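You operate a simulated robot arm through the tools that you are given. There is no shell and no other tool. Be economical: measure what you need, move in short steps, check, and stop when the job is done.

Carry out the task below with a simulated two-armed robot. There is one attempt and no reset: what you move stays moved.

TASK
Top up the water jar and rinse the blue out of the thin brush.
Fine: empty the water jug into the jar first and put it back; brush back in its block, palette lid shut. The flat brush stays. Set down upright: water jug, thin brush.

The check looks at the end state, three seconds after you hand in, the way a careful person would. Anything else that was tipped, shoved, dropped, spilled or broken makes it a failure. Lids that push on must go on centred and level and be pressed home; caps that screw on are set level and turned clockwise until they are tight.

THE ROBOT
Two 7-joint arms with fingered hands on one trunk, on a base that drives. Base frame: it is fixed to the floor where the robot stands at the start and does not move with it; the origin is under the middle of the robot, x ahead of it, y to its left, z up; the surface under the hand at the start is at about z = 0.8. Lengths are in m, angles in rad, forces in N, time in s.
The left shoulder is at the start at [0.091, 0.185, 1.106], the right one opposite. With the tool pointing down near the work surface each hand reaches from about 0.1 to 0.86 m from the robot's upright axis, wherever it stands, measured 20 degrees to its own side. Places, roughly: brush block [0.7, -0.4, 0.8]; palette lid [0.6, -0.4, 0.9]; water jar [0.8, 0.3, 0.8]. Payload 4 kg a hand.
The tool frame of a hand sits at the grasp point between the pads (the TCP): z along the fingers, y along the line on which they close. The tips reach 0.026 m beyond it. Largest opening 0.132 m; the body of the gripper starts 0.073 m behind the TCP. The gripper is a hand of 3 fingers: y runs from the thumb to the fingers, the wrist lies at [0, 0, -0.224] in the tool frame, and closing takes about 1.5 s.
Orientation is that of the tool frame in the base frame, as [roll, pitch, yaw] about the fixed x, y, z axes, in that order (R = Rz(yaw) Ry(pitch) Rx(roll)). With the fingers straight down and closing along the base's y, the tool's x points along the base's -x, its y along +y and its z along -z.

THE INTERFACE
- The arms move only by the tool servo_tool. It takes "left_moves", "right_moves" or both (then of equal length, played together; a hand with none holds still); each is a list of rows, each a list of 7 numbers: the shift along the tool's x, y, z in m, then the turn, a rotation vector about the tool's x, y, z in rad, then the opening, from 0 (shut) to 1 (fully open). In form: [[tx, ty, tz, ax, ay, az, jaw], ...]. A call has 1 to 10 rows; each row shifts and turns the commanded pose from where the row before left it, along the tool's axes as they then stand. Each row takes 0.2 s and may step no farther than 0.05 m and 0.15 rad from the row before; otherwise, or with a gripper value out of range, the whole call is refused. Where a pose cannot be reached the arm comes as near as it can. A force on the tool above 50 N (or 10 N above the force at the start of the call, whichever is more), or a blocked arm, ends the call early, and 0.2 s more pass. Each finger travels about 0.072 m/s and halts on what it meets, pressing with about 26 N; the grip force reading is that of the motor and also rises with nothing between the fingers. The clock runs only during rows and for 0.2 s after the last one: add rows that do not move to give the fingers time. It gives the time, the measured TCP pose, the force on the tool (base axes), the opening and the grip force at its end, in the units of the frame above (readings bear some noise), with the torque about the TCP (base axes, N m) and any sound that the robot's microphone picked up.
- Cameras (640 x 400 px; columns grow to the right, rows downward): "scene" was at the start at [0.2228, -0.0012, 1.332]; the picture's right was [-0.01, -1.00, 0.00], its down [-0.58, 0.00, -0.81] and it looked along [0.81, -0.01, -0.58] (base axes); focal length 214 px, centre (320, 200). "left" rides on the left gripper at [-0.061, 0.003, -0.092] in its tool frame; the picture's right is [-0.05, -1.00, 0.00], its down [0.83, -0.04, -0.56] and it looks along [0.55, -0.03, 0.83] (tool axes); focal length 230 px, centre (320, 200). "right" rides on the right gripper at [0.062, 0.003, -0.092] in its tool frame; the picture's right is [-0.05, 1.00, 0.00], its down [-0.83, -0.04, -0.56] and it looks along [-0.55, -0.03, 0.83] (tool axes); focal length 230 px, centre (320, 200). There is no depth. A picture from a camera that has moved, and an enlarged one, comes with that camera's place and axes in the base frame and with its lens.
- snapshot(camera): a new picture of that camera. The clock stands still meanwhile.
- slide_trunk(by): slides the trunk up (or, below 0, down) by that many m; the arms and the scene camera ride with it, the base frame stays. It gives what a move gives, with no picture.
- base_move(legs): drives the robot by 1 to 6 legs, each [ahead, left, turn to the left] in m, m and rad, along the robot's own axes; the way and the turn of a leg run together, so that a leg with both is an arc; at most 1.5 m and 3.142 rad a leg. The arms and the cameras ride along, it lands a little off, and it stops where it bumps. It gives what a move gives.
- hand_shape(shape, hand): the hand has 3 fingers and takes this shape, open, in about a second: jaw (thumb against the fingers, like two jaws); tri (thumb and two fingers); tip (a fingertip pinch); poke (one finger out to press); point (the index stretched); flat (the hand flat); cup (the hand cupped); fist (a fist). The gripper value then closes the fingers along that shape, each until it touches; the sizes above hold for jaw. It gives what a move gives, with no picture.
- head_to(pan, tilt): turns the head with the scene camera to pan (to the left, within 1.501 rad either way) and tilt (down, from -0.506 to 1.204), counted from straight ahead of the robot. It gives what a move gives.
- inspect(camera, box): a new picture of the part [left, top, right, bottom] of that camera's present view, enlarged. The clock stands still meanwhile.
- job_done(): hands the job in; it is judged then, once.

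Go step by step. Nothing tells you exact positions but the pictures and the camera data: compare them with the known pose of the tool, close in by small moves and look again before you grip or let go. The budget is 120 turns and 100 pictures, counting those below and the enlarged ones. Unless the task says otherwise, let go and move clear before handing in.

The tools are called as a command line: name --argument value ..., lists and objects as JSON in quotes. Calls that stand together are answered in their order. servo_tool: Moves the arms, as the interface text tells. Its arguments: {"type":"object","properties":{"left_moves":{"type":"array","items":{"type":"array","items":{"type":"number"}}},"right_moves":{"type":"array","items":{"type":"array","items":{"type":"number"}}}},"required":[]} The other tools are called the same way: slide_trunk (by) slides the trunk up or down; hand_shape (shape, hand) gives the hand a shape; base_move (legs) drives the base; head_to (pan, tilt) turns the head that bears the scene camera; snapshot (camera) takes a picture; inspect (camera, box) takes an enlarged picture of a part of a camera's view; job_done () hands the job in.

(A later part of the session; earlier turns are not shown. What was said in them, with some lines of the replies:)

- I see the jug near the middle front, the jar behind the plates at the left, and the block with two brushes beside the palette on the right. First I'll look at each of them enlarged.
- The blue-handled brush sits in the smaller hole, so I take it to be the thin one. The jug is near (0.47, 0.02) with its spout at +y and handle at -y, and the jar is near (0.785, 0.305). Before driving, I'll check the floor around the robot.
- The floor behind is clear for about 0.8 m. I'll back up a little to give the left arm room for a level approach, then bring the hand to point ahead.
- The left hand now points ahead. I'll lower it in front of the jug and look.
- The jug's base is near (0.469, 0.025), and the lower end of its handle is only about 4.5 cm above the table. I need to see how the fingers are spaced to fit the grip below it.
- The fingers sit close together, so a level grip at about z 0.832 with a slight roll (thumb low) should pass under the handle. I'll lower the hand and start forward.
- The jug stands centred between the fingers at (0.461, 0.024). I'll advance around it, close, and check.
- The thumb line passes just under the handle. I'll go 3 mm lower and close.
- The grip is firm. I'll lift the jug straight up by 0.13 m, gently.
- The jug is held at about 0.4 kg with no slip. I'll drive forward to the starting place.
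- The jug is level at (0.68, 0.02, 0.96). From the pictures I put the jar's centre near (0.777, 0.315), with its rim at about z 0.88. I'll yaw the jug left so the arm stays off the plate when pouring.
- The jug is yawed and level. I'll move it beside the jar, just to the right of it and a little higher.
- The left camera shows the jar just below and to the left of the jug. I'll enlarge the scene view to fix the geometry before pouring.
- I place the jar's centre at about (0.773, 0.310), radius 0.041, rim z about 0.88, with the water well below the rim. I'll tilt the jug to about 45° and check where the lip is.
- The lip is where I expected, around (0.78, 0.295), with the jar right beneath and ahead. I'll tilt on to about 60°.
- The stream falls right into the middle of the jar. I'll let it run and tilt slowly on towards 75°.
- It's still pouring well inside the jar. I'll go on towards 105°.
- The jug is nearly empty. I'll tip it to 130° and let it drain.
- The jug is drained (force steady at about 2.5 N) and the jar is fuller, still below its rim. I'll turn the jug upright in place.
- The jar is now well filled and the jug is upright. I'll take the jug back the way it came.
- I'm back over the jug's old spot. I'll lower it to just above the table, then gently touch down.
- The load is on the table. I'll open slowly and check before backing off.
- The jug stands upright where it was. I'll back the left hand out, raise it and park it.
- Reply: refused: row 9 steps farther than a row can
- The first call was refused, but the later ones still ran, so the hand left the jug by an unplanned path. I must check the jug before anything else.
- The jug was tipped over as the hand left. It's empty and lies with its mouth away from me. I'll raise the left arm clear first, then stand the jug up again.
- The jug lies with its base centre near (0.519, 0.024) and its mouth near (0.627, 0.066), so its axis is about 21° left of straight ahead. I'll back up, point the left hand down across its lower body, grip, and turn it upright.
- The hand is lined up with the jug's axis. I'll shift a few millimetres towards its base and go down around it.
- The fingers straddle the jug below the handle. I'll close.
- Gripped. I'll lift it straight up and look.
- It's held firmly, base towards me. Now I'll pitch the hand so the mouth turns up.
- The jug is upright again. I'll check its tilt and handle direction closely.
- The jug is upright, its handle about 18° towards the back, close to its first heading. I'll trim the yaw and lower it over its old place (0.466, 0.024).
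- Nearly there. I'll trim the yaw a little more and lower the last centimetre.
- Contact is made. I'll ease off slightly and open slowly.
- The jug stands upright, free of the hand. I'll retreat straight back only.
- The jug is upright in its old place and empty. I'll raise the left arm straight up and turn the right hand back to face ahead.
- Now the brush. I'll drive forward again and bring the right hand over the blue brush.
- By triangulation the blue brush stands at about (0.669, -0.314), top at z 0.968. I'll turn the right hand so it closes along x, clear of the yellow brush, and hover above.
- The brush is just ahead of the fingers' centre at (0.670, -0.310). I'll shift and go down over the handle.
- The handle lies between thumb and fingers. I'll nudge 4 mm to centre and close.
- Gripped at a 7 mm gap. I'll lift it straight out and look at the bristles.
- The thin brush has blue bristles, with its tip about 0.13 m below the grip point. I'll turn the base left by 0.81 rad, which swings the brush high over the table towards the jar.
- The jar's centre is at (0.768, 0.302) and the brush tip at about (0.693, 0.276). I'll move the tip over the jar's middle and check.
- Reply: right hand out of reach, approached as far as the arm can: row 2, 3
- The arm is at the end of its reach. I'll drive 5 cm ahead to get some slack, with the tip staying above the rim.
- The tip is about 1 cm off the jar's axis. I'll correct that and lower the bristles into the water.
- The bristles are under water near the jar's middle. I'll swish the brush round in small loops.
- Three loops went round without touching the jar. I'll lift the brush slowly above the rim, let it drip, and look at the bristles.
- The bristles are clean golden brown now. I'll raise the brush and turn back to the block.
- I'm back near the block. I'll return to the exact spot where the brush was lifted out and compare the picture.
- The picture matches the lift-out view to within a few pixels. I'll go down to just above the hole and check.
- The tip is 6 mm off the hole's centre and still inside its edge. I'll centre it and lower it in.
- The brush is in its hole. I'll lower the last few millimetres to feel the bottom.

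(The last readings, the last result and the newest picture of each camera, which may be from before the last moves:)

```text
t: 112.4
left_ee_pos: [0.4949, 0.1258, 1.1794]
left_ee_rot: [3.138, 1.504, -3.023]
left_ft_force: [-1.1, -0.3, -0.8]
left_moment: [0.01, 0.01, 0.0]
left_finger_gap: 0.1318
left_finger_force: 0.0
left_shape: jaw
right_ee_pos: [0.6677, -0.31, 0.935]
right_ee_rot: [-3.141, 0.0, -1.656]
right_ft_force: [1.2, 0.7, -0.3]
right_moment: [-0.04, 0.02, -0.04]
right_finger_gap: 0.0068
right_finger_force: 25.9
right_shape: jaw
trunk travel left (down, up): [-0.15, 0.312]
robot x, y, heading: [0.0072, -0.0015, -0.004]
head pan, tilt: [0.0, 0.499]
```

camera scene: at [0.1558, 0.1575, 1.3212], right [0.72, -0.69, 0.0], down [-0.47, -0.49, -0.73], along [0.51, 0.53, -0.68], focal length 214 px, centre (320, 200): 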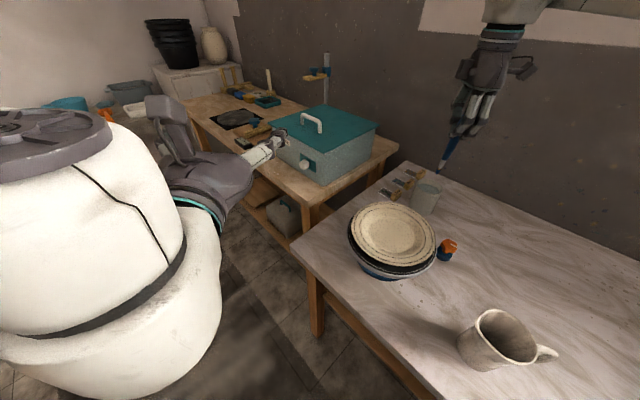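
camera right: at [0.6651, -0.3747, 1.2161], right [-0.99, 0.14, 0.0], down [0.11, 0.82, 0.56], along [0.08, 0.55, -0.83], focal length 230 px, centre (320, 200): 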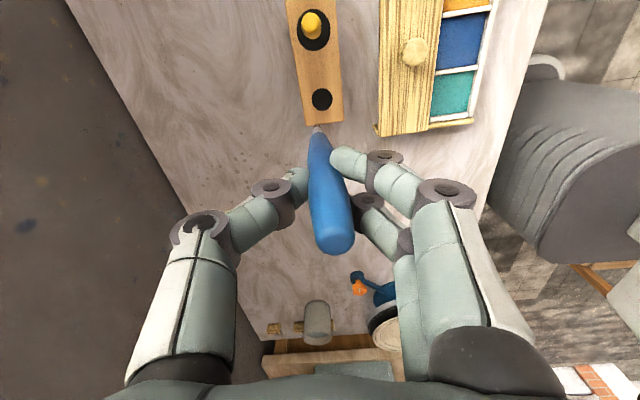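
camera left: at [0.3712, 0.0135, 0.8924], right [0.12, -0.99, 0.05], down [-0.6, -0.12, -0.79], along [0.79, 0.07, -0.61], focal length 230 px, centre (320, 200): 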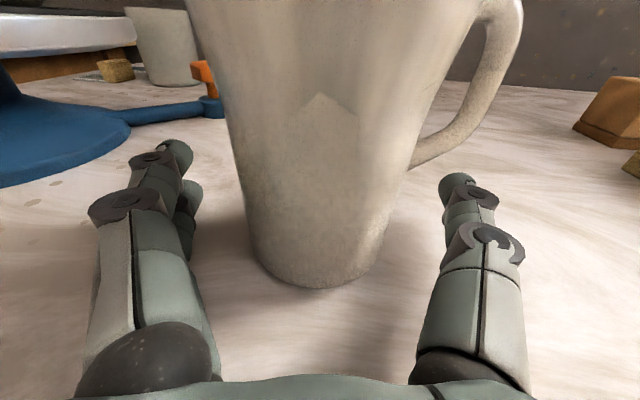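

servo_tool --right_moves '[[0, 0, 0, 0, 0, 0, 0.1], [0, 0, 0, 0, 0, 0, 0.2], [0, 0, 0, 0, 0, 0, 0.35], [0, 0, 0, 0, 0, 0, 0.5], [0, 0, 0, 0, 0, 0, 0.5], [0, 0, 0, 0, 0, 0, 0.5]]'

snapshot --camera "right"

```text
t: 113.8
left_ee_pos: [0.495, 0.1261, 1.1795]
left_ee_rot: [3.139, 1.506, -3.023]
left_ft_force: [0.3, 0.1, -0.3]
left_moment: [0.0, 0.0, 0.0]
left_finger_gap: 0.1322
left_finger_force: 0.2
left_shape: jaw
right_ee_pos: [0.6681, -0.3111, 0.9365]
right_ee_rot: [3.142, 0.0, -1.657]
right_ft_force: [0.0, 0.3, 0.6]
right_moment: [0.02, 0.04, 0.02]
right_finger_gap: 0.0653
right_finger_force: 0.1
right_shape: jaw
trunk travel left (down, up): [-0.15, 0.312]
robot x, y, heading: [0.0035, -0.0049, -0.003]
head pan, tilt: [0.0, 0.499]
```

```text
14 pictures are left
camera right: at [0.6599, -0.3724, 1.0299], right [-0.99, 0.14, 0.0], down [0.11, 0.82, 0.56], along [0.08, 0.55, -0.83], focal length 230 px, centre (320, 200)
```

right: 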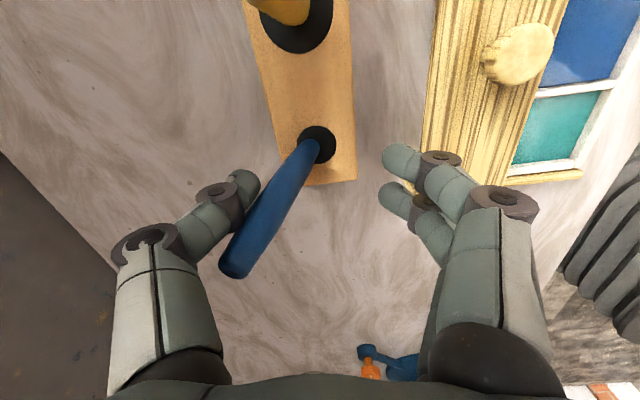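

On opening, the brush leaned against the thumb, so it isn't seated upright. I'll close again to hold it and look.

servo_tool --right_moves '[[0, 0, 0, 0, 0, 0, 0.4], [0, 0, 0, 0, 0, 0, 0.3], [0, 0, 0, 0, 0, 0, 0.2], [0, 0, 0, 0, 0, 0, 0.1], [0, 0, 0, 0, 0, 0, 0], [0, 0, 0, 0, 0, 0, 0], [0, 0, 0, 0, 0, 0, 0]]'

inspect --camera "right" --box '[220, 60, 420, 280]'

inspect --camera "scene" --box '[400, 150, 480, 240]'

```text
t: 115.4
left_ee_pos: [0.4962, 0.1257, 1.181]
left_ee_rot: [3.138, 1.504, -3.023]
left_ft_force: [0.1, 0.4, 0.8]
left_moment: [0.0, 0.0, -0.01]
left_finger_gap: 0.1319
left_finger_force: 0.0
left_shape: jaw
right_ee_pos: [0.6683, -0.3108, 0.935]
right_ee_rot: [-3.141, 0.0, -1.657]
right_ft_force: [-0.5, 0.3, -1.2]
right_moment: [-0.02, 0.03, 0.0]
right_finger_gap: 0.0
right_finger_force: 26.0
right_shape: jaw
trunk travel left (down, up): [-0.15, 0.312]
robot x, y, heading: [0.0042, -0.002, -0.006]
head pan, tilt: [0.0, 0.499]
```

```text
1.82 times, centred on (320, 170) of right
camera zoom: at [0.6599, -0.3724, 1.0299], right [-0.99, 0.14, 0.0], down [0.11, 0.82, 0.56], along [0.08, 0.55, -0.83], focal length 418 px, centre (320, 254)
```

zoom: 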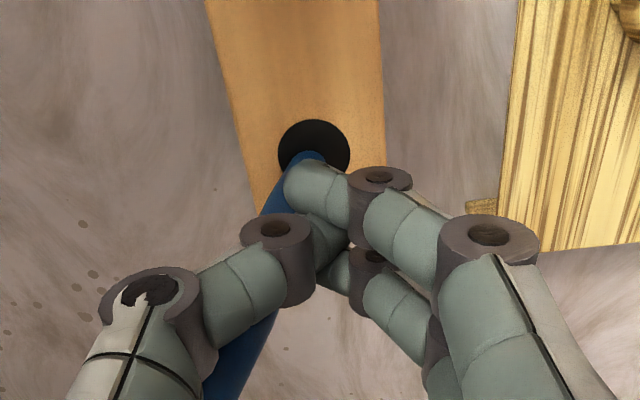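

```text
4.44 times, centred on (440, 195) of scene
camera zoom: at [0.223, -0.0032, 1.3212], right [0.0, -1.0, 0.0], down [-0.68, 0.0, -0.73], along [0.73, 0.0, -0.68], focal length 953 px, centre (-213, 222)
```

zoom: 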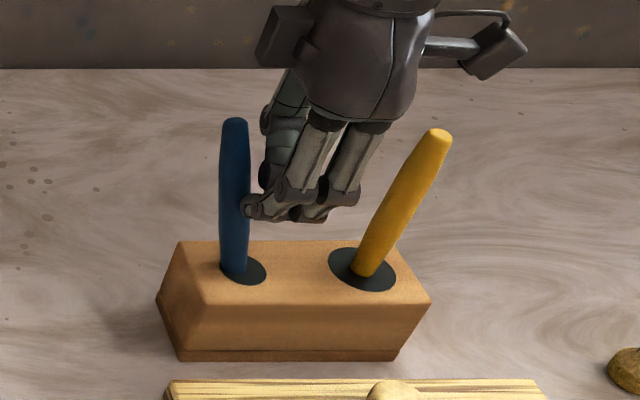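

The fingers missed it and closed beside it; the brush now leans loosely in its hole. I'll lift the hand away and see how it rests.

servo_tool --right_moves '[[0.01, 0, 0, 0, 0, 0, 0], [0, 0, -0.03, 0, 0, 0, 0], [0, 0, -0.03, 0, 0, 0, 0], [0, 0, -0.03, 0, 0, 0, 0.2], [0, 0, -0.03, 0, 0, 0, 0.4], [0, 0, 0, 0, 0, 0, 0.6], [0, 0, 0, 0, 0, 0, 0.7], [0, 0, 0, 0, 0, 0, 0.8]]'

inspect --camera "right" --box '[240, 20, 420, 200]'

inspect --camera "scene" --box '[400, 150, 480, 240]'

```text
t: 117.2
left_ee_pos: [0.4955, 0.1251, 1.1795]
left_ee_rot: [3.137, 1.505, -3.026]
left_ft_force: [-0.3, 0.4, 0.2]
left_moment: [0.02, 0.0, -0.01]
left_finger_gap: 0.1317
left_finger_force: 0.0
left_shape: jaw
right_ee_pos: [0.6691, -0.3195, 1.0579]
right_ee_rot: [3.14, 0.001, -1.658]
right_ft_force: [0.4, -0.2, 0.9]
right_moment: [-0.01, 0.0, 0.02]
right_finger_gap: 0.1055
right_finger_force: 0.0
right_shape: jaw
trunk travel left (down, up): [-0.15, 0.312]
robot x, y, heading: [0.0065, -0.0042, -0.006]
head pan, tilt: [0.0, 0.499]
```

```text
2.22 times, centred on (330, 110) of right
camera zoom: at [0.6594, -0.3831, 1.1518], right [-0.99, 0.14, 0.0], down [0.11, 0.82, 0.56], along [0.08, 0.55, -0.83], focal length 511 px, centre (298, 400)
```

zoom: 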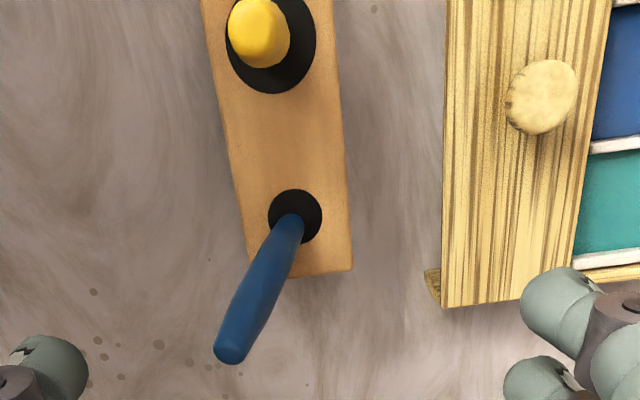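

```text
4.44 times, centred on (440, 195) of scene
camera zoom: at [0.223, -0.0033, 1.3212], right [0.0, -1.0, 0.0], down [-0.68, 0.0, -0.73], along [0.73, 0.0, -0.68], focal length 953 px, centre (-213, 222)
```

zoom: 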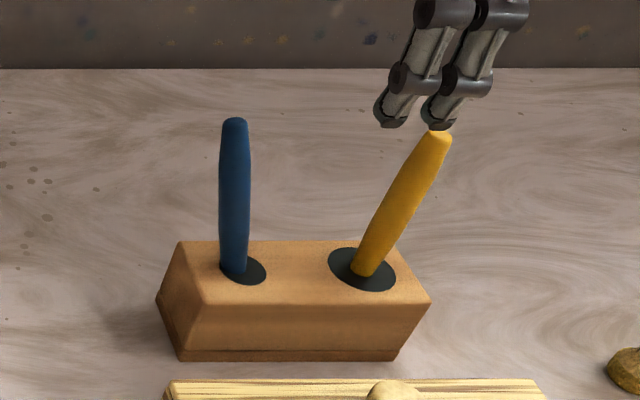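

The brush now leans about 21° in its wide hole, towards +x and +y. I'll regrasp it with the hand closing along the lean so that it straightens up.

servo_tool --right_moves '[[-0.0196, -0.0122, 0, 0, 0, -0.1333, 0.8], [0, 0, 0, 0, 0, -0.1333, 0.8], [0, 0, 0, 0, 0, -0.1333, 0.8], [0, 0, 0, 0, 0, -0.1333, 0.8], [0, 0, 0, 0, 0, -0.1333, 0.8], [0, 0, 0, 0, 0, -0.1335, 0.8], [0, 0, 0.03, 0, 0, 0, 0.8], [0, 0, 0.03, 0, 0, 0, 0.8], [0, 0, 0, 0, 0, 0, 0.8]]'

snapshot --camera "right"

```text
t: 119.2
left_ee_pos: [0.4941, 0.1256, 1.1801]
left_ee_rot: [3.138, 1.505, -3.021]
left_ft_force: [-0.6, -0.5, -0.4]
left_moment: [-0.02, -0.01, -0.02]
left_finger_gap: 0.132
left_finger_force: 0.0
left_shape: jaw
right_ee_pos: [0.6817, -0.3034, 0.9973]
right_ee_rot: [-3.14, 0.0, -0.856]
right_ft_force: [0.0, -0.4, -0.1]
right_moment: [0.0, -0.01, 0.02]
right_finger_gap: 0.1053
right_finger_force: 0.0
right_shape: jaw
trunk travel left (down, up): [-0.15, 0.312]
robot x, y, heading: [0.0057, -0.0016, -0.006]
head pan, tilt: [0.0, 0.499]
```

```text
9 pictures are left
camera right: at [0.719, -0.3523, 1.0907], right [-0.79, -0.62, 0.0], down [-0.51, 0.65, 0.56], along [-0.34, 0.44, -0.83], focal length 230 px, centre (320, 200)
```

right: 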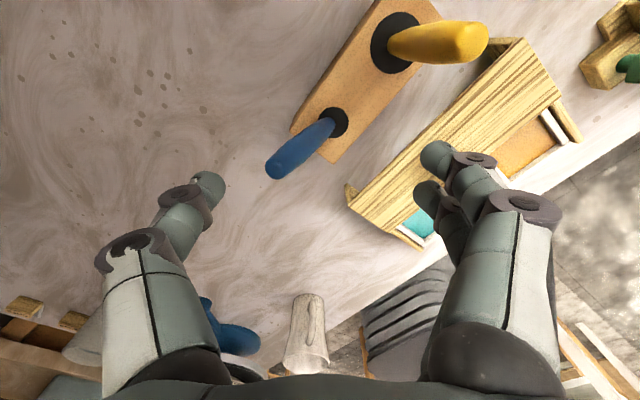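

The brush lies square between the thumb and fingers. I'll go down and close slowly.

servo_tool --right_moves '[[0, 0, 0.025, 0, 0, 0, 0.8], [0, 0, 0.025, 0, 0, 0, 0.8], [0, 0, 0.012, 0, 0, 0, 0.65], [0, 0, 0, 0, 0, 0, 0.5], [0, 0, 0, 0, 0, 0, 0.4], [0, 0, 0, 0, 0, 0, 0.3], [0, 0, 0, 0, 0, 0, 0.2], [0, 0, 0, 0, 0, 0, 0.1], [0, 0, 0, 0, 0, 0, 0], [0, 0, 0, 0, 0, 0, 0]]'

```text
t: 121.4
left_ee_pos: [0.4965, 0.1259, 1.1799]
left_ee_rot: [3.14, 1.506, -3.022]
left_ft_force: [-0.1, -1.0, 0.0]
left_moment: [0.01, 0.0, 0.01]
left_finger_gap: 0.1319
left_finger_force: 0.0
left_shape: jaw
right_ee_pos: [0.6811, -0.3011, 0.9351]
right_ee_rot: [-3.14, -0.001, -0.855]
right_ft_force: [-0.3, 0.6, 1.0]
right_moment: [0.0, 0.01, 0.02]
right_finger_gap: 0.009
right_finger_force: 25.7
right_shape: jaw
trunk travel left (down, up): [-0.15, 0.312]
robot x, y, heading: [0.0057, -0.0002, -0.0]
head pan, tilt: [0.0, 0.499]
```

Gripped again. I'll lift 3 cm, move to the hole's centre, and check how straight the brush hangs.

servo_tool --right_moves '[[0, 0, -0.015, 0, 0, 0, 0], [0.0008, 0.0074, -0.015, 0, 0, 0, 0], [0.0009, 0.0074, 0, 0, 0, 0, 0], [0, 0, 0, 0, 0, 0, 0]]'

inspect --camera "scene" --box '[390, 120, 490, 240]'

inspect --camera "right" --box '[220, 80, 420, 280]'

```text
t: 122.4
left_ee_pos: [0.4963, 0.1262, 1.1791]
left_ee_rot: [3.141, 1.505, -3.021]
left_ft_force: [-0.1, -0.3, 0.1]
left_moment: [-0.03, 0.01, -0.03]
left_finger_gap: 0.1319
left_finger_force: 0.1
left_shape: jaw
right_ee_pos: [0.6724, -0.3125, 0.9654]
right_ee_rot: [-3.141, 0.002, -0.855]
right_ft_force: [0.3, -0.1, -0.5]
right_moment: [0.0, -0.01, 0.0]
right_finger_gap: 0.0089
right_finger_force: 26.4
right_shape: jaw
trunk travel left (down, up): [-0.15, 0.312]
robot x, y, heading: [0.0046, -0.0008, -0.002]
head pan, tilt: [0.0, 0.499]
```

```text
3.33 times, centred on (440, 180) of scene
camera zoom: at [0.223, -0.003, 1.3212], right [0.0, -1.0, 0.0], down [-0.68, 0.0, -0.73], along [0.73, 0.0, -0.68], focal length 715 px, centre (-80, 267)
```

zoom: 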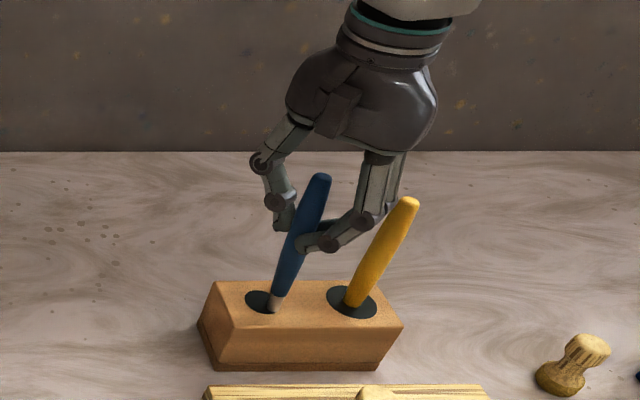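

```text
2.00 times, centred on (320, 180) of right
camera zoom: at [0.709, -0.3621, 1.0576], right [-0.79, -0.62, 0.0], down [-0.51, 0.65, 0.56], along [-0.34, 0.44, -0.83], focal length 460 px, centre (320, 240)
```

zoom: 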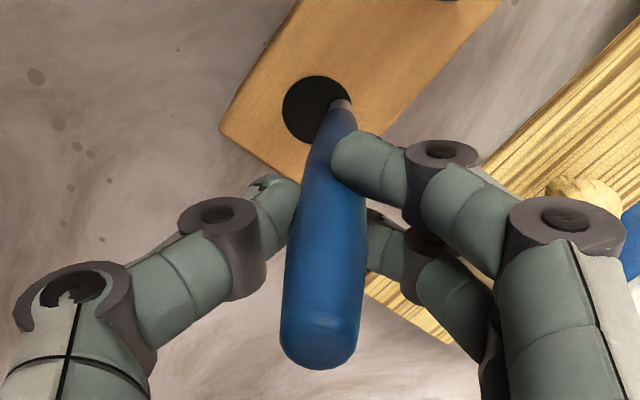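

The brush hangs about 3.7° off vertical, away from the fingers. I'll trim the hand's tilt, centre it and lower the brush to the bottom of the hole.

servo_tool --right_moves '[[-0.0024, -0.0034, 0, 0.064, 0, 0, 0], [0, 0.0006, 0.01, 0, 0, 0, 0], [0, 0.0006, 0.01, 0, 0, 0, 0], [0, 0.0005, 0.008, 0, 0, 0, 0], [0, 0, 0, 0, 0, 0, 0]]'

servo_tool --right_moves '[[0, 0, 0.0015, 0, 0, 0, 0], [0, 0, 0, 0, 0, 0, 0]]'

servo_tool --right_moves '[[0, 0, 0.0015, 0, 0, 0, 0], [0, 0, 0, 0, 0, 0, 0]]'

```text
t: 123.6
left_ee_pos: [0.4965, 0.126, 1.1805]
left_ee_rot: [3.137, 1.505, -3.024]
left_ft_force: [0.1, 0.3, 0.3]
left_moment: [-0.01, 0.03, -0.01]
left_finger_gap: 0.1317
left_finger_force: 0.0
left_shape: jaw
right_ee_pos: [0.6737, -0.3096, 0.9355]
right_ee_rot: [-3.076, 0.0, -0.857]
right_ft_force: [-0.2, -1.2, -1.6]
right_moment: [-0.01, 0.02, -0.02]
right_finger_gap: 0.0089
right_finger_force: 26.2
right_shape: jaw
trunk travel left (down, up): [-0.15, 0.312]
robot x, y, heading: [0.0058, -0.0055, -0.003]
head pan, tilt: [0.0, 0.499]
```

```text
t: 124.2
left_ee_pos: [0.4949, 0.1254, 1.1791]
left_ee_rot: [3.137, 1.505, -3.022]
left_ft_force: [-0.3, 0.1, -0.1]
left_moment: [0.01, 0.01, -0.03]
left_finger_gap: 0.1319
left_finger_force: 0.1
left_shape: jaw
right_ee_pos: [0.6723, -0.3102, 0.9357]
right_ee_rot: [-3.075, -0.001, -0.856]
right_ft_force: [-0.2, 0.1, 1.8]
right_moment: [-0.01, 0.04, -0.01]
right_finger_gap: 0.0089
right_finger_force: 26.0
right_shape: jaw
trunk travel left (down, up): [-0.15, 0.312]
robot x, y, heading: [0.0014, -0.0044, -0.003]
head pan, tilt: [0.0, 0.499]
```

```text
t: 124.8
left_ee_pos: [0.4935, 0.1261, 1.1804]
left_ee_rot: [-3.139, 1.504, -3.018]
left_ft_force: [-0.6, 1.0, -0.3]
left_moment: [-0.01, 0.01, -0.04]
left_finger_gap: 0.132
left_finger_force: 0.0
left_shape: jaw
right_ee_pos: [0.6725, -0.3081, 0.9346]
right_ee_rot: [-3.076, -0.001, -0.856]
right_ft_force: [0.1, -0.9, 8.1]
right_moment: [-0.03, 0.09, 0.0]
right_finger_gap: 0.0091
right_finger_force: 26.0
right_shape: jaw
trunk travel left (down, up): [-0.15, 0.312]
robot x, y, heading: [0.0068, -0.0018, 0.0]
head pan, tilt: [0.0, 0.499]
```

The brush is on the bottom. I'll ease the pressure and open in very small steps.

servo_tool --right_moves '[[0, 0, -0.0015, 0, 0, 0, 0], [0, 0, 0, 0, 0, 0, 0.05], [0, 0, 0, 0, 0, 0, 0.07], [0, 0, 0, 0, 0, 0, 0.085], [0, 0, 0, 0, 0, 0, 0.1], [0, 0, 0, 0, 0, 0, 0.13], [0, 0, 0, 0, 0, 0, 0.17], [0, 0, 0, 0, 0, 0, 0.22], [0, 0, 0, 0, 0, 0, 0.28], [0, 0, 0, 0, 0, 0, 0.35]]'

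inspect --camera "right" --box '[220, 80, 420, 280]'

```text
t: 127.0
left_ee_pos: [0.4958, 0.1256, 1.1795]
left_ee_rot: [3.139, 1.506, -3.023]
left_ft_force: [-0.1, -1.0, 0.0]
left_moment: [0.01, 0.03, 0.03]
left_finger_gap: 0.132
left_finger_force: 0.1
left_shape: jaw
right_ee_pos: [0.6724, -0.3083, 0.9349]
right_ee_rot: [-3.075, 0.001, -0.855]
right_ft_force: [-0.3, 0.4, 0.1]
right_moment: [0.01, 0.03, -0.03]
right_finger_gap: 0.0458
right_finger_force: 0.0
right_shape: jaw
trunk travel left (down, up): [-0.15, 0.312]
robot x, y, heading: [0.0041, -0.0036, -0.004]
head pan, tilt: [0.0, 0.499]
```

```text
2.00 times, centred on (320, 180) of right
camera zoom: at [0.7061, -0.3617, 1.0277], right [-0.79, -0.61, -0.07], down [-0.54, 0.63, 0.56], along [-0.3, 0.47, -0.83], focal length 460 px, centre (320, 240)
```

zoom: 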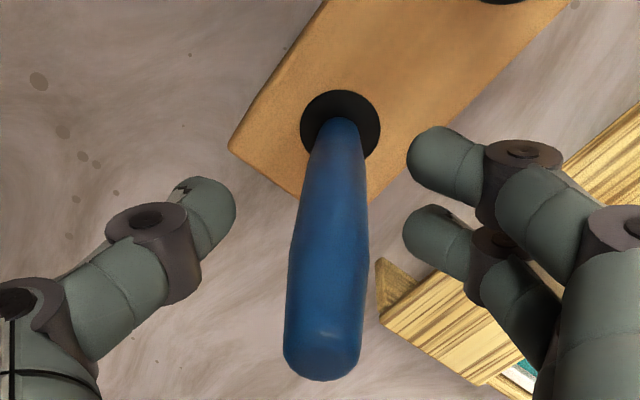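

It stands upright on its own, clear of both sides. I'll open wider and rise straight up.

servo_tool --right_moves '[[0, 0, 0, 0, 0, 0, 0.5], [0, 0, 0, 0, 0, 0, 0.65], [0, 0, 0, 0, 0, 0, 0.8], [0, 0, 0, 0, 0, 0, 0.8], [0, -0.0013, -0.02, 0, 0, 0, 0.8], [0, -0.0013, -0.02, 0, 0, 0, 0.8], [0, -0.002, -0.03, 0, 0, 0, 0.8], [0, -0.002, -0.03, 0, 0, 0, 0.8], [0, -0.002, -0.03, 0, 0, 0, 0.8], [0, -0.002, -0.03, 0, 0, 0, 0.8]]'

inspect --camera "scene" --box '[390, 140, 530, 300]'

```text
t: 129.2
left_ee_pos: [0.4958, 0.1268, 1.1807]
left_ee_rot: [-3.14, 1.504, -3.017]
left_ft_force: [-1.2, -0.6, 0.4]
left_moment: [0.01, -0.01, -0.02]
left_finger_gap: 0.1319
left_finger_force: 0.0
left_shape: jaw
right_ee_pos: [0.6745, -0.3085, 1.0956]
right_ee_rot: [-3.076, 0.0, -0.855]
right_ft_force: [0.7, 0.5, -0.3]
right_moment: [0.03, 0.02, -0.04]
right_finger_gap: 0.1055
right_finger_force: 0.0
right_shape: jaw
trunk travel left (down, up): [-0.15, 0.312]
robot x, y, heading: [0.0059, -0.0019, -0.003]
head pan, tilt: [0.0, 0.499]
```

```text
2.50 times, centred on (460, 220) of scene
camera zoom: at [0.2225, -0.0029, 1.3214], right [0.0, -1.0, 0.0], down [-0.68, 0.0, -0.73], along [0.73, 0.0, -0.68], focal length 536 px, centre (-30, 150)
```

zoom: 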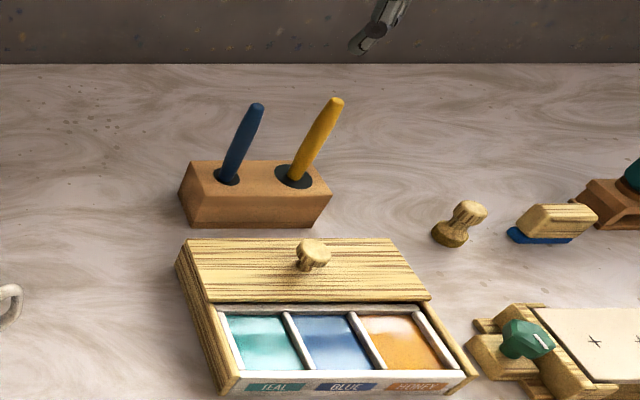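

Both brushes stand upright. Now the lid: its knob is near (0.551, -0.354), top about z 0.872, and it must slide about 6.5 cm towards me. I'll bring the right hand over the knob.

servo_tool --right_moves '[[0, 0, 0, -0.064, 0, 0, 0.8], [0, 0, 0, 0, 0, 0.143, 0.8], [0, 0, 0, 0, 0, 0.143, 0.7], [0, 0, 0, 0, 0, 0.143, 0.6], [0, 0, 0, 0, 0, 0.143, 0.5], [0, 0, 0, 0, 0, 0.143, 0.45], [0.0152, 0.0412, 0, 0, 0, 0, 0.45], [0.0152, 0.0412, 0, 0, 0, 0, 0.45], [0.0152, 0.0412, 0, 0, 0, 0, 0.45], [0, 0, 0, 0, 0, 0, 0.45]]'

servo_tool --right_moves '[[0, 0, 0.04, 0, 0, 0, 0.45], [0, 0, 0.04, 0, 0, 0, 0.45], [0, 0, 0.04, 0, 0, 0, 0.45], [0, 0, 0.03, 0, 0, 0, 0.45], [0, 0, 0, 0, 0, 0, 0.45]]'

snapshot --camera "right"

```text
t: 131.4
left_ee_pos: [0.4965, 0.1252, 1.1788]
left_ee_rot: [-3.141, 1.502, -3.019]
left_ft_force: [-0.1, 0.0, 0.0]
left_moment: [0.02, 0.03, 0.01]
left_finger_gap: 0.132
left_finger_force: 0.0
left_shape: jaw
right_ee_pos: [0.5509, -0.3526, 1.0955]
right_ee_rot: [-3.14, 0.0, -1.572]
right_ft_force: [0.6, -0.5, 0.3]
right_moment: [0.0, -0.01, -0.02]
right_finger_gap: 0.0598
right_finger_force: 0.1
right_shape: jaw
trunk travel left (down, up): [-0.15, 0.312]
robot x, y, heading: [0.0081, -0.0004, -0.005]
head pan, tilt: [0.0, 0.499]
```

```text
t: 132.6
left_ee_pos: [0.4958, 0.1257, 1.1799]
left_ee_rot: [-3.141, 1.505, -3.021]
left_ft_force: [0.7, -0.8, 0.1]
left_moment: [0.02, -0.02, 0.01]
left_finger_gap: 0.1319
left_finger_force: 0.0
left_shape: jaw
right_ee_pos: [0.55, -0.354, 0.9449]
right_ee_rot: [-3.139, 0.001, -1.572]
right_ft_force: [0.1, 0.9, -0.3]
right_moment: [-0.03, -0.03, 0.02]
right_finger_gap: 0.0601
right_finger_force: 0.0
right_shape: jaw
trunk travel left (down, up): [-0.15, 0.312]
robot x, y, heading: [0.0038, 0.0006, -0.004]
head pan, tilt: [0.0, 0.499]
```

```text
4 pictures are left
camera right: at [0.5464, -0.4161, 1.0388], right [-1.0, 0.05, 0.0], down [0.04, 0.83, 0.56], along [0.03, 0.55, -0.83], focal length 230 px, centre (320, 200)
```

right: 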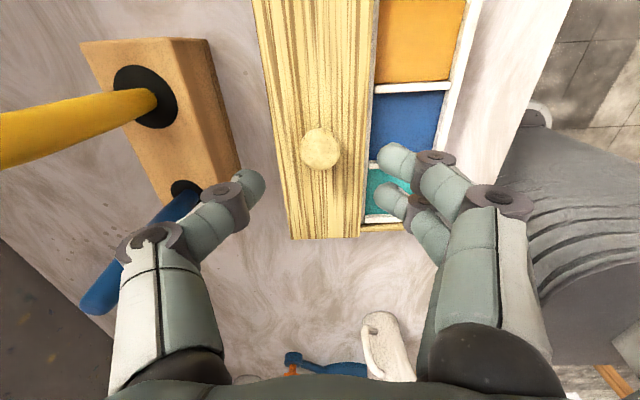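

The hand is centred over the knob. I'll go down until the fingertips flank it.

servo_tool --right_moves '[[0, 0, 0.02, 0, 0, 0, 0.45], [0, 0, 0.02, 0, 0, 0, 0.45], [0, 0, 0.015, 0, 0, 0, 0.45], [0, 0, 0.007, 0, 0, 0, 0.45], [0, 0, 0, 0, 0, 0, 0.45]]'

```text
t: 133.8
left_ee_pos: [0.4944, 0.1256, 1.1796]
left_ee_rot: [3.138, 1.505, -3.024]
left_ft_force: [0.9, -0.5, -0.6]
left_moment: [0.01, -0.05, 0.03]
left_finger_gap: 0.1318
left_finger_force: 0.0
left_shape: jaw
right_ee_pos: [0.5506, -0.3542, 0.8839]
right_ee_rot: [3.14, 0.0, -1.572]
right_ft_force: [0.5, -0.3, 0.6]
right_moment: [0.0, 0.01, 0.0]
right_finger_gap: 0.0598
right_finger_force: 0.0
right_shape: jaw
trunk travel left (down, up): [-0.15, 0.312]
robot x, y, heading: [0.0039, -0.0017, -0.0]
head pan, tilt: [0.0, 0.499]
```

servo_tool --right_moves '[[0, 0, 0, 0, 0, 0, 0.35], [0, 0, 0, 0, 0, 0, 0.25], [0, 0, 0, 0, 0, 0, 0.15], [0, 0, 0, 0, 0, 0, 0.15], [0, 0, 0, 0, 0, 0, 0.15]]'

```text
t: 135.0
left_ee_pos: [0.4948, 0.126, 1.1797]
left_ee_rot: [3.137, 1.505, -3.023]
left_ft_force: [-0.8, 0.6, 0.1]
left_moment: [0.01, -0.02, 0.03]
left_finger_gap: 0.1323
left_finger_force: 0.0
left_shape: jaw
right_ee_pos: [0.5504, -0.3527, 0.8842]
right_ee_rot: [-3.14, 0.001, -1.571]
right_ft_force: [-0.4, 0.0, 0.7]
right_moment: [0.02, 0.0, -0.03]
right_finger_gap: 0.0205
right_finger_force: 0.1
right_shape: jaw
trunk travel left (down, up): [-0.15, 0.312]
robot x, y, heading: [0.0072, -0.0011, -0.002]
head pan, tilt: [0.0, 0.499]
```

servo_tool --right_moves '[[0, 0, 0, 0, 0, 0, 0.08], [0, 0, 0, 0, 0, 0, 0.0], [0, 0, 0, 0, 0, 0, 0.0], [0, 0, 0, 0, 0, 0, 0.0]]'

inspect --camera "scene" --box '[390, 170, 530, 310]'

```text
t: 136.0
left_ee_pos: [0.497, 0.1251, 1.1789]
left_ee_rot: [3.127, 1.505, -3.034]
left_ft_force: [0.1, 0.2, 0.5]
left_moment: [0.01, 0.03, 0.0]
left_finger_gap: 0.1322
left_finger_force: 0.1
left_shape: jaw
right_ee_pos: [0.55, -0.3549, 0.8819]
right_ee_rot: [3.14, 0.002, -1.572]
right_ft_force: [-0.5, 1.3, -13.9]
right_moment: [0.02, -0.06, -0.02]
right_finger_gap: 0.0124
right_finger_force: 25.9
right_shape: jaw
trunk travel left (down, up): [-0.15, 0.312]
robot x, y, heading: [0.0073, -0.0029, -0.003]
head pan, tilt: [0.0, 0.499]
```

```text
2.86 times, centred on (460, 240) of scene
camera zoom: at [0.2243, -0.0039, 1.3208], right [0.0, -1.0, 0.0], down [-0.68, 0.0, -0.73], along [0.73, 0.0, -0.68], focal length 613 px, centre (-80, 86)
```

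zoom: 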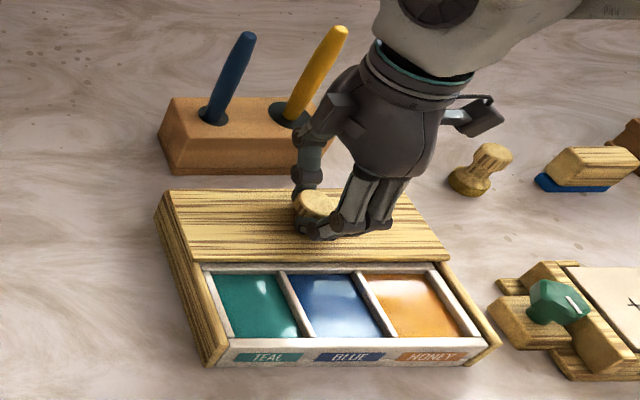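

The fingers are around the knob's neck, under its cap, and pulling up on it. I'll loosen a little so the thumb only pushes the neck, then slide towards me, watching the force.

servo_tool --right_moves '[[0, 0, 0, 0, 0, 0, 0.13], [0, 0, 0, 0, 0, 0, 0.13], [0, 0.004, 0, 0, 0, 0, 0.13], [0, 0.005, 0, 0, 0, 0, 0.13], [0, 0.005, 0, 0, 0, 0, 0.13]]'

```text
t: 137.2
left_ee_pos: [0.4961, 0.126, 1.18]
left_ee_rot: [3.138, 1.505, -3.024]
left_ft_force: [0.0, 0.5, 0.8]
left_moment: [0.02, 0.01, 0.02]
left_finger_gap: 0.1318
left_finger_force: 0.1
left_shape: jaw
right_ee_pos: [0.5359, -0.3545, 0.8816]
right_ee_rot: [-3.139, 0.002, -1.568]
right_ft_force: [0.7, 0.3, 0.4]
right_moment: [-0.02, -0.01, -0.03]
right_finger_gap: 0.0173
right_finger_force: 0.0
right_shape: jaw
trunk travel left (down, up): [-0.15, 0.312]
robot x, y, heading: [0.0036, -0.0008, -0.004]
head pan, tilt: [0.0, 0.499]
```

servo_tool --right_moves '[[0, 0.006, 0, 0, 0, 0, 0.13], [0, 0.006, 0, 0, 0, 0, 0.13], [0, 0.006, 0, 0, 0, 0, 0.13], [0, 0.006, 0, 0, 0, 0, 0.13], [0, 0.006, 0, 0, 0, 0, 0.13]]'

```text
t: 138.4
left_ee_pos: [0.4965, 0.1252, 1.1803]
left_ee_rot: [3.138, 1.506, -3.023]
left_ft_force: [-0.4, 0.0, 0.4]
left_moment: [0.01, 0.05, -0.01]
left_finger_gap: 0.1322
left_finger_force: 0.0
left_shape: jaw
right_ee_pos: [0.506, -0.3541, 0.882]
right_ee_rot: [-3.139, -0.002, -1.571]
right_ft_force: [0.4, 0.9, -0.6]
right_moment: [0.01, 0.01, 0.0]
right_finger_gap: 0.0174
right_finger_force: 0.0
right_shape: jaw
trunk travel left (down, up): [-0.15, 0.312]
robot x, y, heading: [0.0027, -0.0028, -0.001]
head pan, tilt: [0.0, 0.499]
```

servo_tool --right_moves '[[0, 0.004, 0, 0, 0, 0, 0.13], [0, 0.004, 0, 0, 0, 0, 0.13], [0, 0.003, 0, 0, 0, 0, 0.13], [0, 0, 0, 0, 0, 0, 0.13]]'

inspect --camera "scene" --box '[390, 170, 530, 310]'

```text
t: 139.4
left_ee_pos: [0.4958, 0.1252, 1.1793]
left_ee_rot: [3.138, 1.504, -3.021]
left_ft_force: [-0.4, -0.2, 0.0]
left_moment: [0.02, 0.02, 0.02]
left_finger_gap: 0.1319
left_finger_force: 0.1
left_shape: jaw
right_ee_pos: [0.4943, -0.3538, 0.8818]
right_ee_rot: [3.141, 0.002, -1.57]
right_ft_force: [0.0, 0.1, 0.1]
right_moment: [-0.01, -0.01, -0.02]
right_finger_gap: 0.0175
right_finger_force: 0.0
right_shape: jaw
trunk travel left (down, up): [-0.15, 0.312]
robot x, y, heading: [0.0056, -0.0011, -0.006]
head pan, tilt: [0.0, 0.499]
```

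```text
2.86 times, centred on (460, 240) of scene
camera zoom: at [0.2231, -0.0032, 1.3212], right [0.0, -1.0, 0.0], down [-0.68, 0.0, -0.73], along [0.73, 0.0, -0.68], focal length 613 px, centre (-80, 86)
```

zoom: 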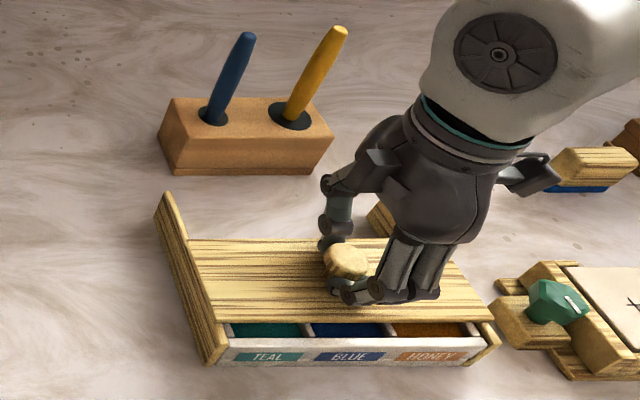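

The lid slides well between its rails; about 1 cm is left. I'll go on in small steps to feel the stop.

servo_tool --right_moves '[[0, 0.003, 0, 0, 0, 0, 0.13], [0, 0.003, 0, 0, 0, 0, 0.13], [0, 0, 0, 0, 0, 0, 0.13]]'

servo_tool --right_moves '[[0, 0.002, 0, 0, 0, 0, 0.13], [0, 0, 0, 0, 0, 0, 0.13]]'

servo_tool --right_moves '[[0, 0.002, 0, 0, 0, 0, 0.13], [0, 0, 0, 0, 0, 0, 0.13]]'

```text
t: 140.2
left_ee_pos: [0.4964, 0.1258, 1.1799]
left_ee_rot: [3.136, 1.504, -3.026]
left_ft_force: [-0.5, -0.3, -0.5]
left_moment: [-0.01, -0.02, -0.03]
left_finger_gap: 0.1317
left_finger_force: 0.0
left_shape: jaw
right_ee_pos: [0.4883, -0.3531, 0.8825]
right_ee_rot: [-3.141, 0.002, -1.571]
right_ft_force: [1.5, -0.4, -0.2]
right_moment: [-0.07, -0.04, 0.02]
right_finger_gap: 0.0174
right_finger_force: 0.0
right_shape: jaw
trunk travel left (down, up): [-0.15, 0.312]
robot x, y, heading: [0.0086, -0.0029, -0.004]
head pan, tilt: [0.0, 0.499]
```

```text
t: 140.8
left_ee_pos: [0.4967, 0.1257, 1.1788]
left_ee_rot: [3.138, 1.506, -3.023]
left_ft_force: [0.0, -1.3, 0.0]
left_moment: [0.03, 0.02, 0.01]
left_finger_gap: 0.1317
left_finger_force: 0.1
left_shape: jaw
right_ee_pos: [0.4882, -0.3535, 0.8829]
right_ee_rot: [-3.141, 0.0, -1.571]
right_ft_force: [0.2, 0.6, -1.1]
right_moment: [0.0, 0.01, 0.0]
right_finger_gap: 0.0175
right_finger_force: 0.0
right_shape: jaw
trunk travel left (down, up): [-0.15, 0.312]
robot x, y, heading: [0.0043, 0.003, -0.002]
head pan, tilt: [0.0, 0.499]
```

```text
t: 141.4
left_ee_pos: [0.4957, 0.1259, 1.1793]
left_ee_rot: [3.139, 1.505, -3.023]
left_ft_force: [-0.8, -0.8, 0.5]
left_moment: [0.01, -0.02, -0.01]
left_finger_gap: 0.1314
left_finger_force: 0.1
left_shape: jaw
right_ee_pos: [0.4843, -0.3538, 0.8818]
right_ee_rot: [3.141, 0.003, -1.571]
right_ft_force: [0.2, 0.3, 0.4]
right_moment: [-0.01, 0.02, -0.01]
right_finger_gap: 0.0174
right_finger_force: 0.1
right_shape: jaw
trunk travel left (down, up): [-0.15, 0.312]
robot x, y, heading: [0.0054, -0.0025, -0.004]
head pan, tilt: [0.0, 0.499]
```

servo_tool --right_moves '[[0, 0.0015, 0, 0, 0, 0, 0.13], [0, 0, 0, 0, 0, 0, 0.13]]'

servo_tool --right_moves '[[0, 0.0015, 0, 0, 0, 0, 0.13], [0, 0, 0, 0, 0, 0, 0.13]]'

inspect --camera "scene" --box '[390, 190, 530, 310]'

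```text
t: 142.0
left_ee_pos: [0.4949, 0.1253, 1.1799]
left_ee_rot: [3.138, 1.506, -3.023]
left_ft_force: [0.5, -0.3, 1.2]
left_moment: [-0.02, -0.01, 0.02]
left_finger_gap: 0.1321
left_finger_force: 0.0
left_shape: jaw
right_ee_pos: [0.4826, -0.3546, 0.8819]
right_ee_rot: [3.141, 0.0, -1.571]
right_ft_force: [0.3, 0.6, -1.1]
right_moment: [-0.01, -0.01, -0.02]
right_finger_gap: 0.0176
right_finger_force: 0.0
right_shape: jaw
trunk travel left (down, up): [-0.15, 0.312]
robot x, y, heading: [0.0001, -0.0036, -0.009]
head pan, tilt: [0.0, 0.499]
```

```text
t: 142.6
left_ee_pos: [0.4953, 0.1268, 1.1798]
left_ee_rot: [3.139, 1.503, -3.025]
left_ft_force: [-0.4, -0.2, 0.5]
left_moment: [0.01, 0.02, 0.03]
left_finger_gap: 0.132
left_finger_force: 0.0
left_shape: jaw
right_ee_pos: [0.4825, -0.3538, 0.8827]
right_ee_rot: [-3.142, 0.001, -1.571]
right_ft_force: [0.5, -0.3, -1.9]
right_moment: [-0.02, 0.01, -0.03]
right_finger_gap: 0.0172
right_finger_force: 0.1
right_shape: jaw
trunk travel left (down, up): [-0.15, 0.312]
robot x, y, heading: [0.0042, -0.0, -0.002]
head pan, tilt: [0.0, 0.499]
```

```text
3.33 times, centred on (460, 250) of scene
camera zoom: at [0.2232, -0.0033, 1.3212], right [0.0, -1.0, 0.0], down [-0.68, 0.0, -0.73], along [0.73, 0.0, -0.68], focal length 715 px, centre (-147, 33)
```

zoom: 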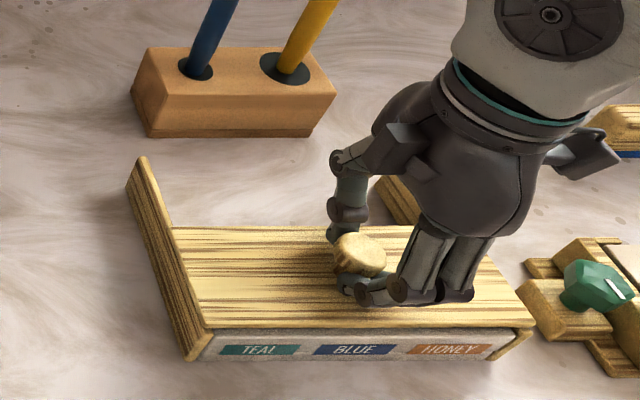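

The lid now covers all three wells, with its front edge flush with the box. I'll try one more tiny push to feel for the stop.

servo_tool --right_moves '[[0, 0.0015, 0, 0, 0, 0, 0.13], [0, 0, 0, 0, 0, 0, 0.13], [0, 0, 0, 0, 0, 0, 0.13]]'

```text
t: 143.4
left_ee_pos: [0.4963, 0.1258, 1.1788]
left_ee_rot: [3.135, 1.505, -3.027]
left_ft_force: [0.2, -0.6, -0.8]
left_moment: [0.02, 0.02, 0.0]
left_finger_gap: 0.1317
left_finger_force: 0.1
left_shape: jaw
right_ee_pos: [0.4805, -0.3547, 0.8818]
right_ee_rot: [-3.142, 0.001, -1.571]
right_ft_force: [-0.4, -1.2, -1.0]
right_moment: [-0.03, 0.0, 0.05]
right_finger_gap: 0.0174
right_finger_force: 0.2
right_shape: jaw
trunk travel left (down, up): [-0.15, 0.312]
robot x, y, heading: [0.0073, -0.0037, -0.002]
head pan, tilt: [0.0, 0.499]
```

servo_tool --right_moves '[[0, 0.0015, 0, 0, 0, 0, 0.13], [0, 0, 0, 0, 0, 0, 0.13], [0, 0, 0, 0, 0, 0, 0.13]]'

```text
t: 144.2
left_ee_pos: [0.4956, 0.1248, 1.1799]
left_ee_rot: [3.137, 1.505, -3.024]
left_ft_force: [-0.9, -0.7, -0.1]
left_moment: [-0.01, 0.02, -0.01]
left_finger_gap: 0.1323
left_finger_force: 0.1
left_shape: jaw
right_ee_pos: [0.4797, -0.3533, 0.8827]
right_ee_rot: [3.141, 0.0, -1.571]
right_ft_force: [0.5, -0.5, -1.2]
right_moment: [-0.01, -0.01, 0.04]
right_finger_gap: 0.0174
right_finger_force: 0.1
right_shape: jaw
trunk travel left (down, up): [-0.15, 0.312]
robot x, y, heading: [0.0076, -0.001, -0.009]
head pan, tilt: [0.0, 0.499]
```

servo_tool --right_moves '[[0, 0.0015, 0, 0, 0, 0, 0.13], [0, 0, 0, 0, 0, 0, 0.13], [0, 0, 0, 0, 0, 0, 0.13]]'

```text
t: 145.0
left_ee_pos: [0.4966, 0.1261, 1.1788]
left_ee_rot: [3.136, 1.503, -3.024]
left_ft_force: [0.1, 0.2, -0.4]
left_moment: [-0.01, -0.01, 0.02]
left_finger_gap: 0.132
left_finger_force: 0.0
left_shape: jaw
right_ee_pos: [0.4779, -0.3544, 0.8828]
right_ee_rot: [3.142, 0.002, -1.571]
right_ft_force: [0.9, -0.4, -1.0]
right_moment: [0.0, -0.01, -0.01]
right_finger_gap: 0.0176
right_finger_force: 0.2
right_shape: jaw
trunk travel left (down, up): [-0.15, 0.312]
robot x, y, heading: [0.0066, 0.0025, -0.001]
head pan, tilt: [0.0, 0.499]
```

inspect --camera "scene" --box '[390, 190, 530, 310]'

```text
3.33 times, centred on (460, 250) of scene
camera zoom: at [0.2232, -0.0034, 1.3212], right [0.0, -1.0, 0.0], down [-0.68, 0.0, -0.73], along [0.73, 0.0, -0.68], focal length 715 px, centre (-147, 33)
```

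zoom: 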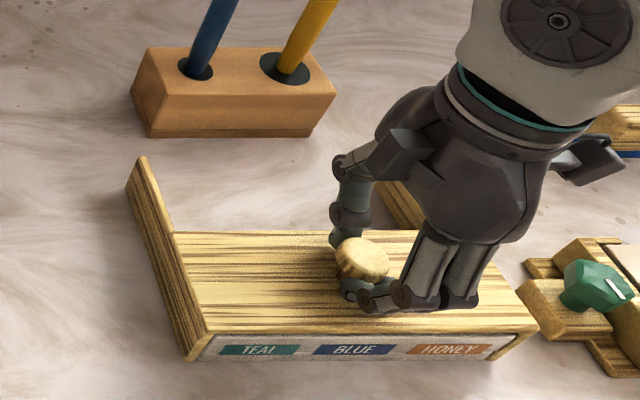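

The lid is flush with the ends of the rails and the front panel, the box hasn't moved, and the wells are covered. I'll open and rise straight up.

servo_tool --right_moves '[[0, 0, 0, 0, 0, 0, 0.25], [0, 0, 0, 0, 0, 0, 0.4], [0, 0, 0, 0, 0, 0, 0.45], [0, 0, 0, 0, 0, 0, 0.45], [0, 0, -0.02, 0, 0, 0, 0.45], [0, 0, -0.03, 0, 0, 0, 0.45], [0, 0, -0.04, 0, 0, 0, 0.45], [0, 0, -0.04, 0, 0, 0, 0.45], [0, 0, -0.04, 0, 0, 0, 0.45], [0, 0, -0.04, 0, 0, 0, 0.45]]'

```text
t: 147.2
left_ee_pos: [0.4953, 0.1267, 1.1805]
left_ee_rot: [-3.138, 1.505, -3.015]
left_ft_force: [-1.4, 0.2, -0.4]
left_moment: [-0.02, 0.04, 0.02]
left_finger_gap: 0.1318
left_finger_force: 0.1
left_shape: jaw
right_ee_pos: [0.4773, -0.3573, 1.0933]
right_ee_rot: [-3.14, 0.001, -1.569]
right_ft_force: [0.5, 0.2, -0.3]
right_moment: [-0.01, 0.01, 0.03]
right_finger_gap: 0.059
right_finger_force: 0.0
right_shape: jaw
trunk travel left (down, up): [-0.15, 0.312]
robot x, y, heading: [0.0071, -0.0032, 0.003]
head pan, tilt: [0.0, 0.499]
```

Both hands are clear, and everything was in place in the last pictures I took, so I'm handing in.

job_done

```text
The job is handed in.
```

I've handed in the job: the jug's water is in the jar and the jug is back upright in its place. The thin brush is rinsed and standing in its block, the palette lid is shut, and I left the flat brush alone.

- **Jug:** I knocked it over while backing my hand off after pouring. It was already empty, so nothing spilled, and I stood it up again in its old place.
- **Lid:** I stopped when it lay flush with the front of the box with the wells covered. I never felt a hard stop.
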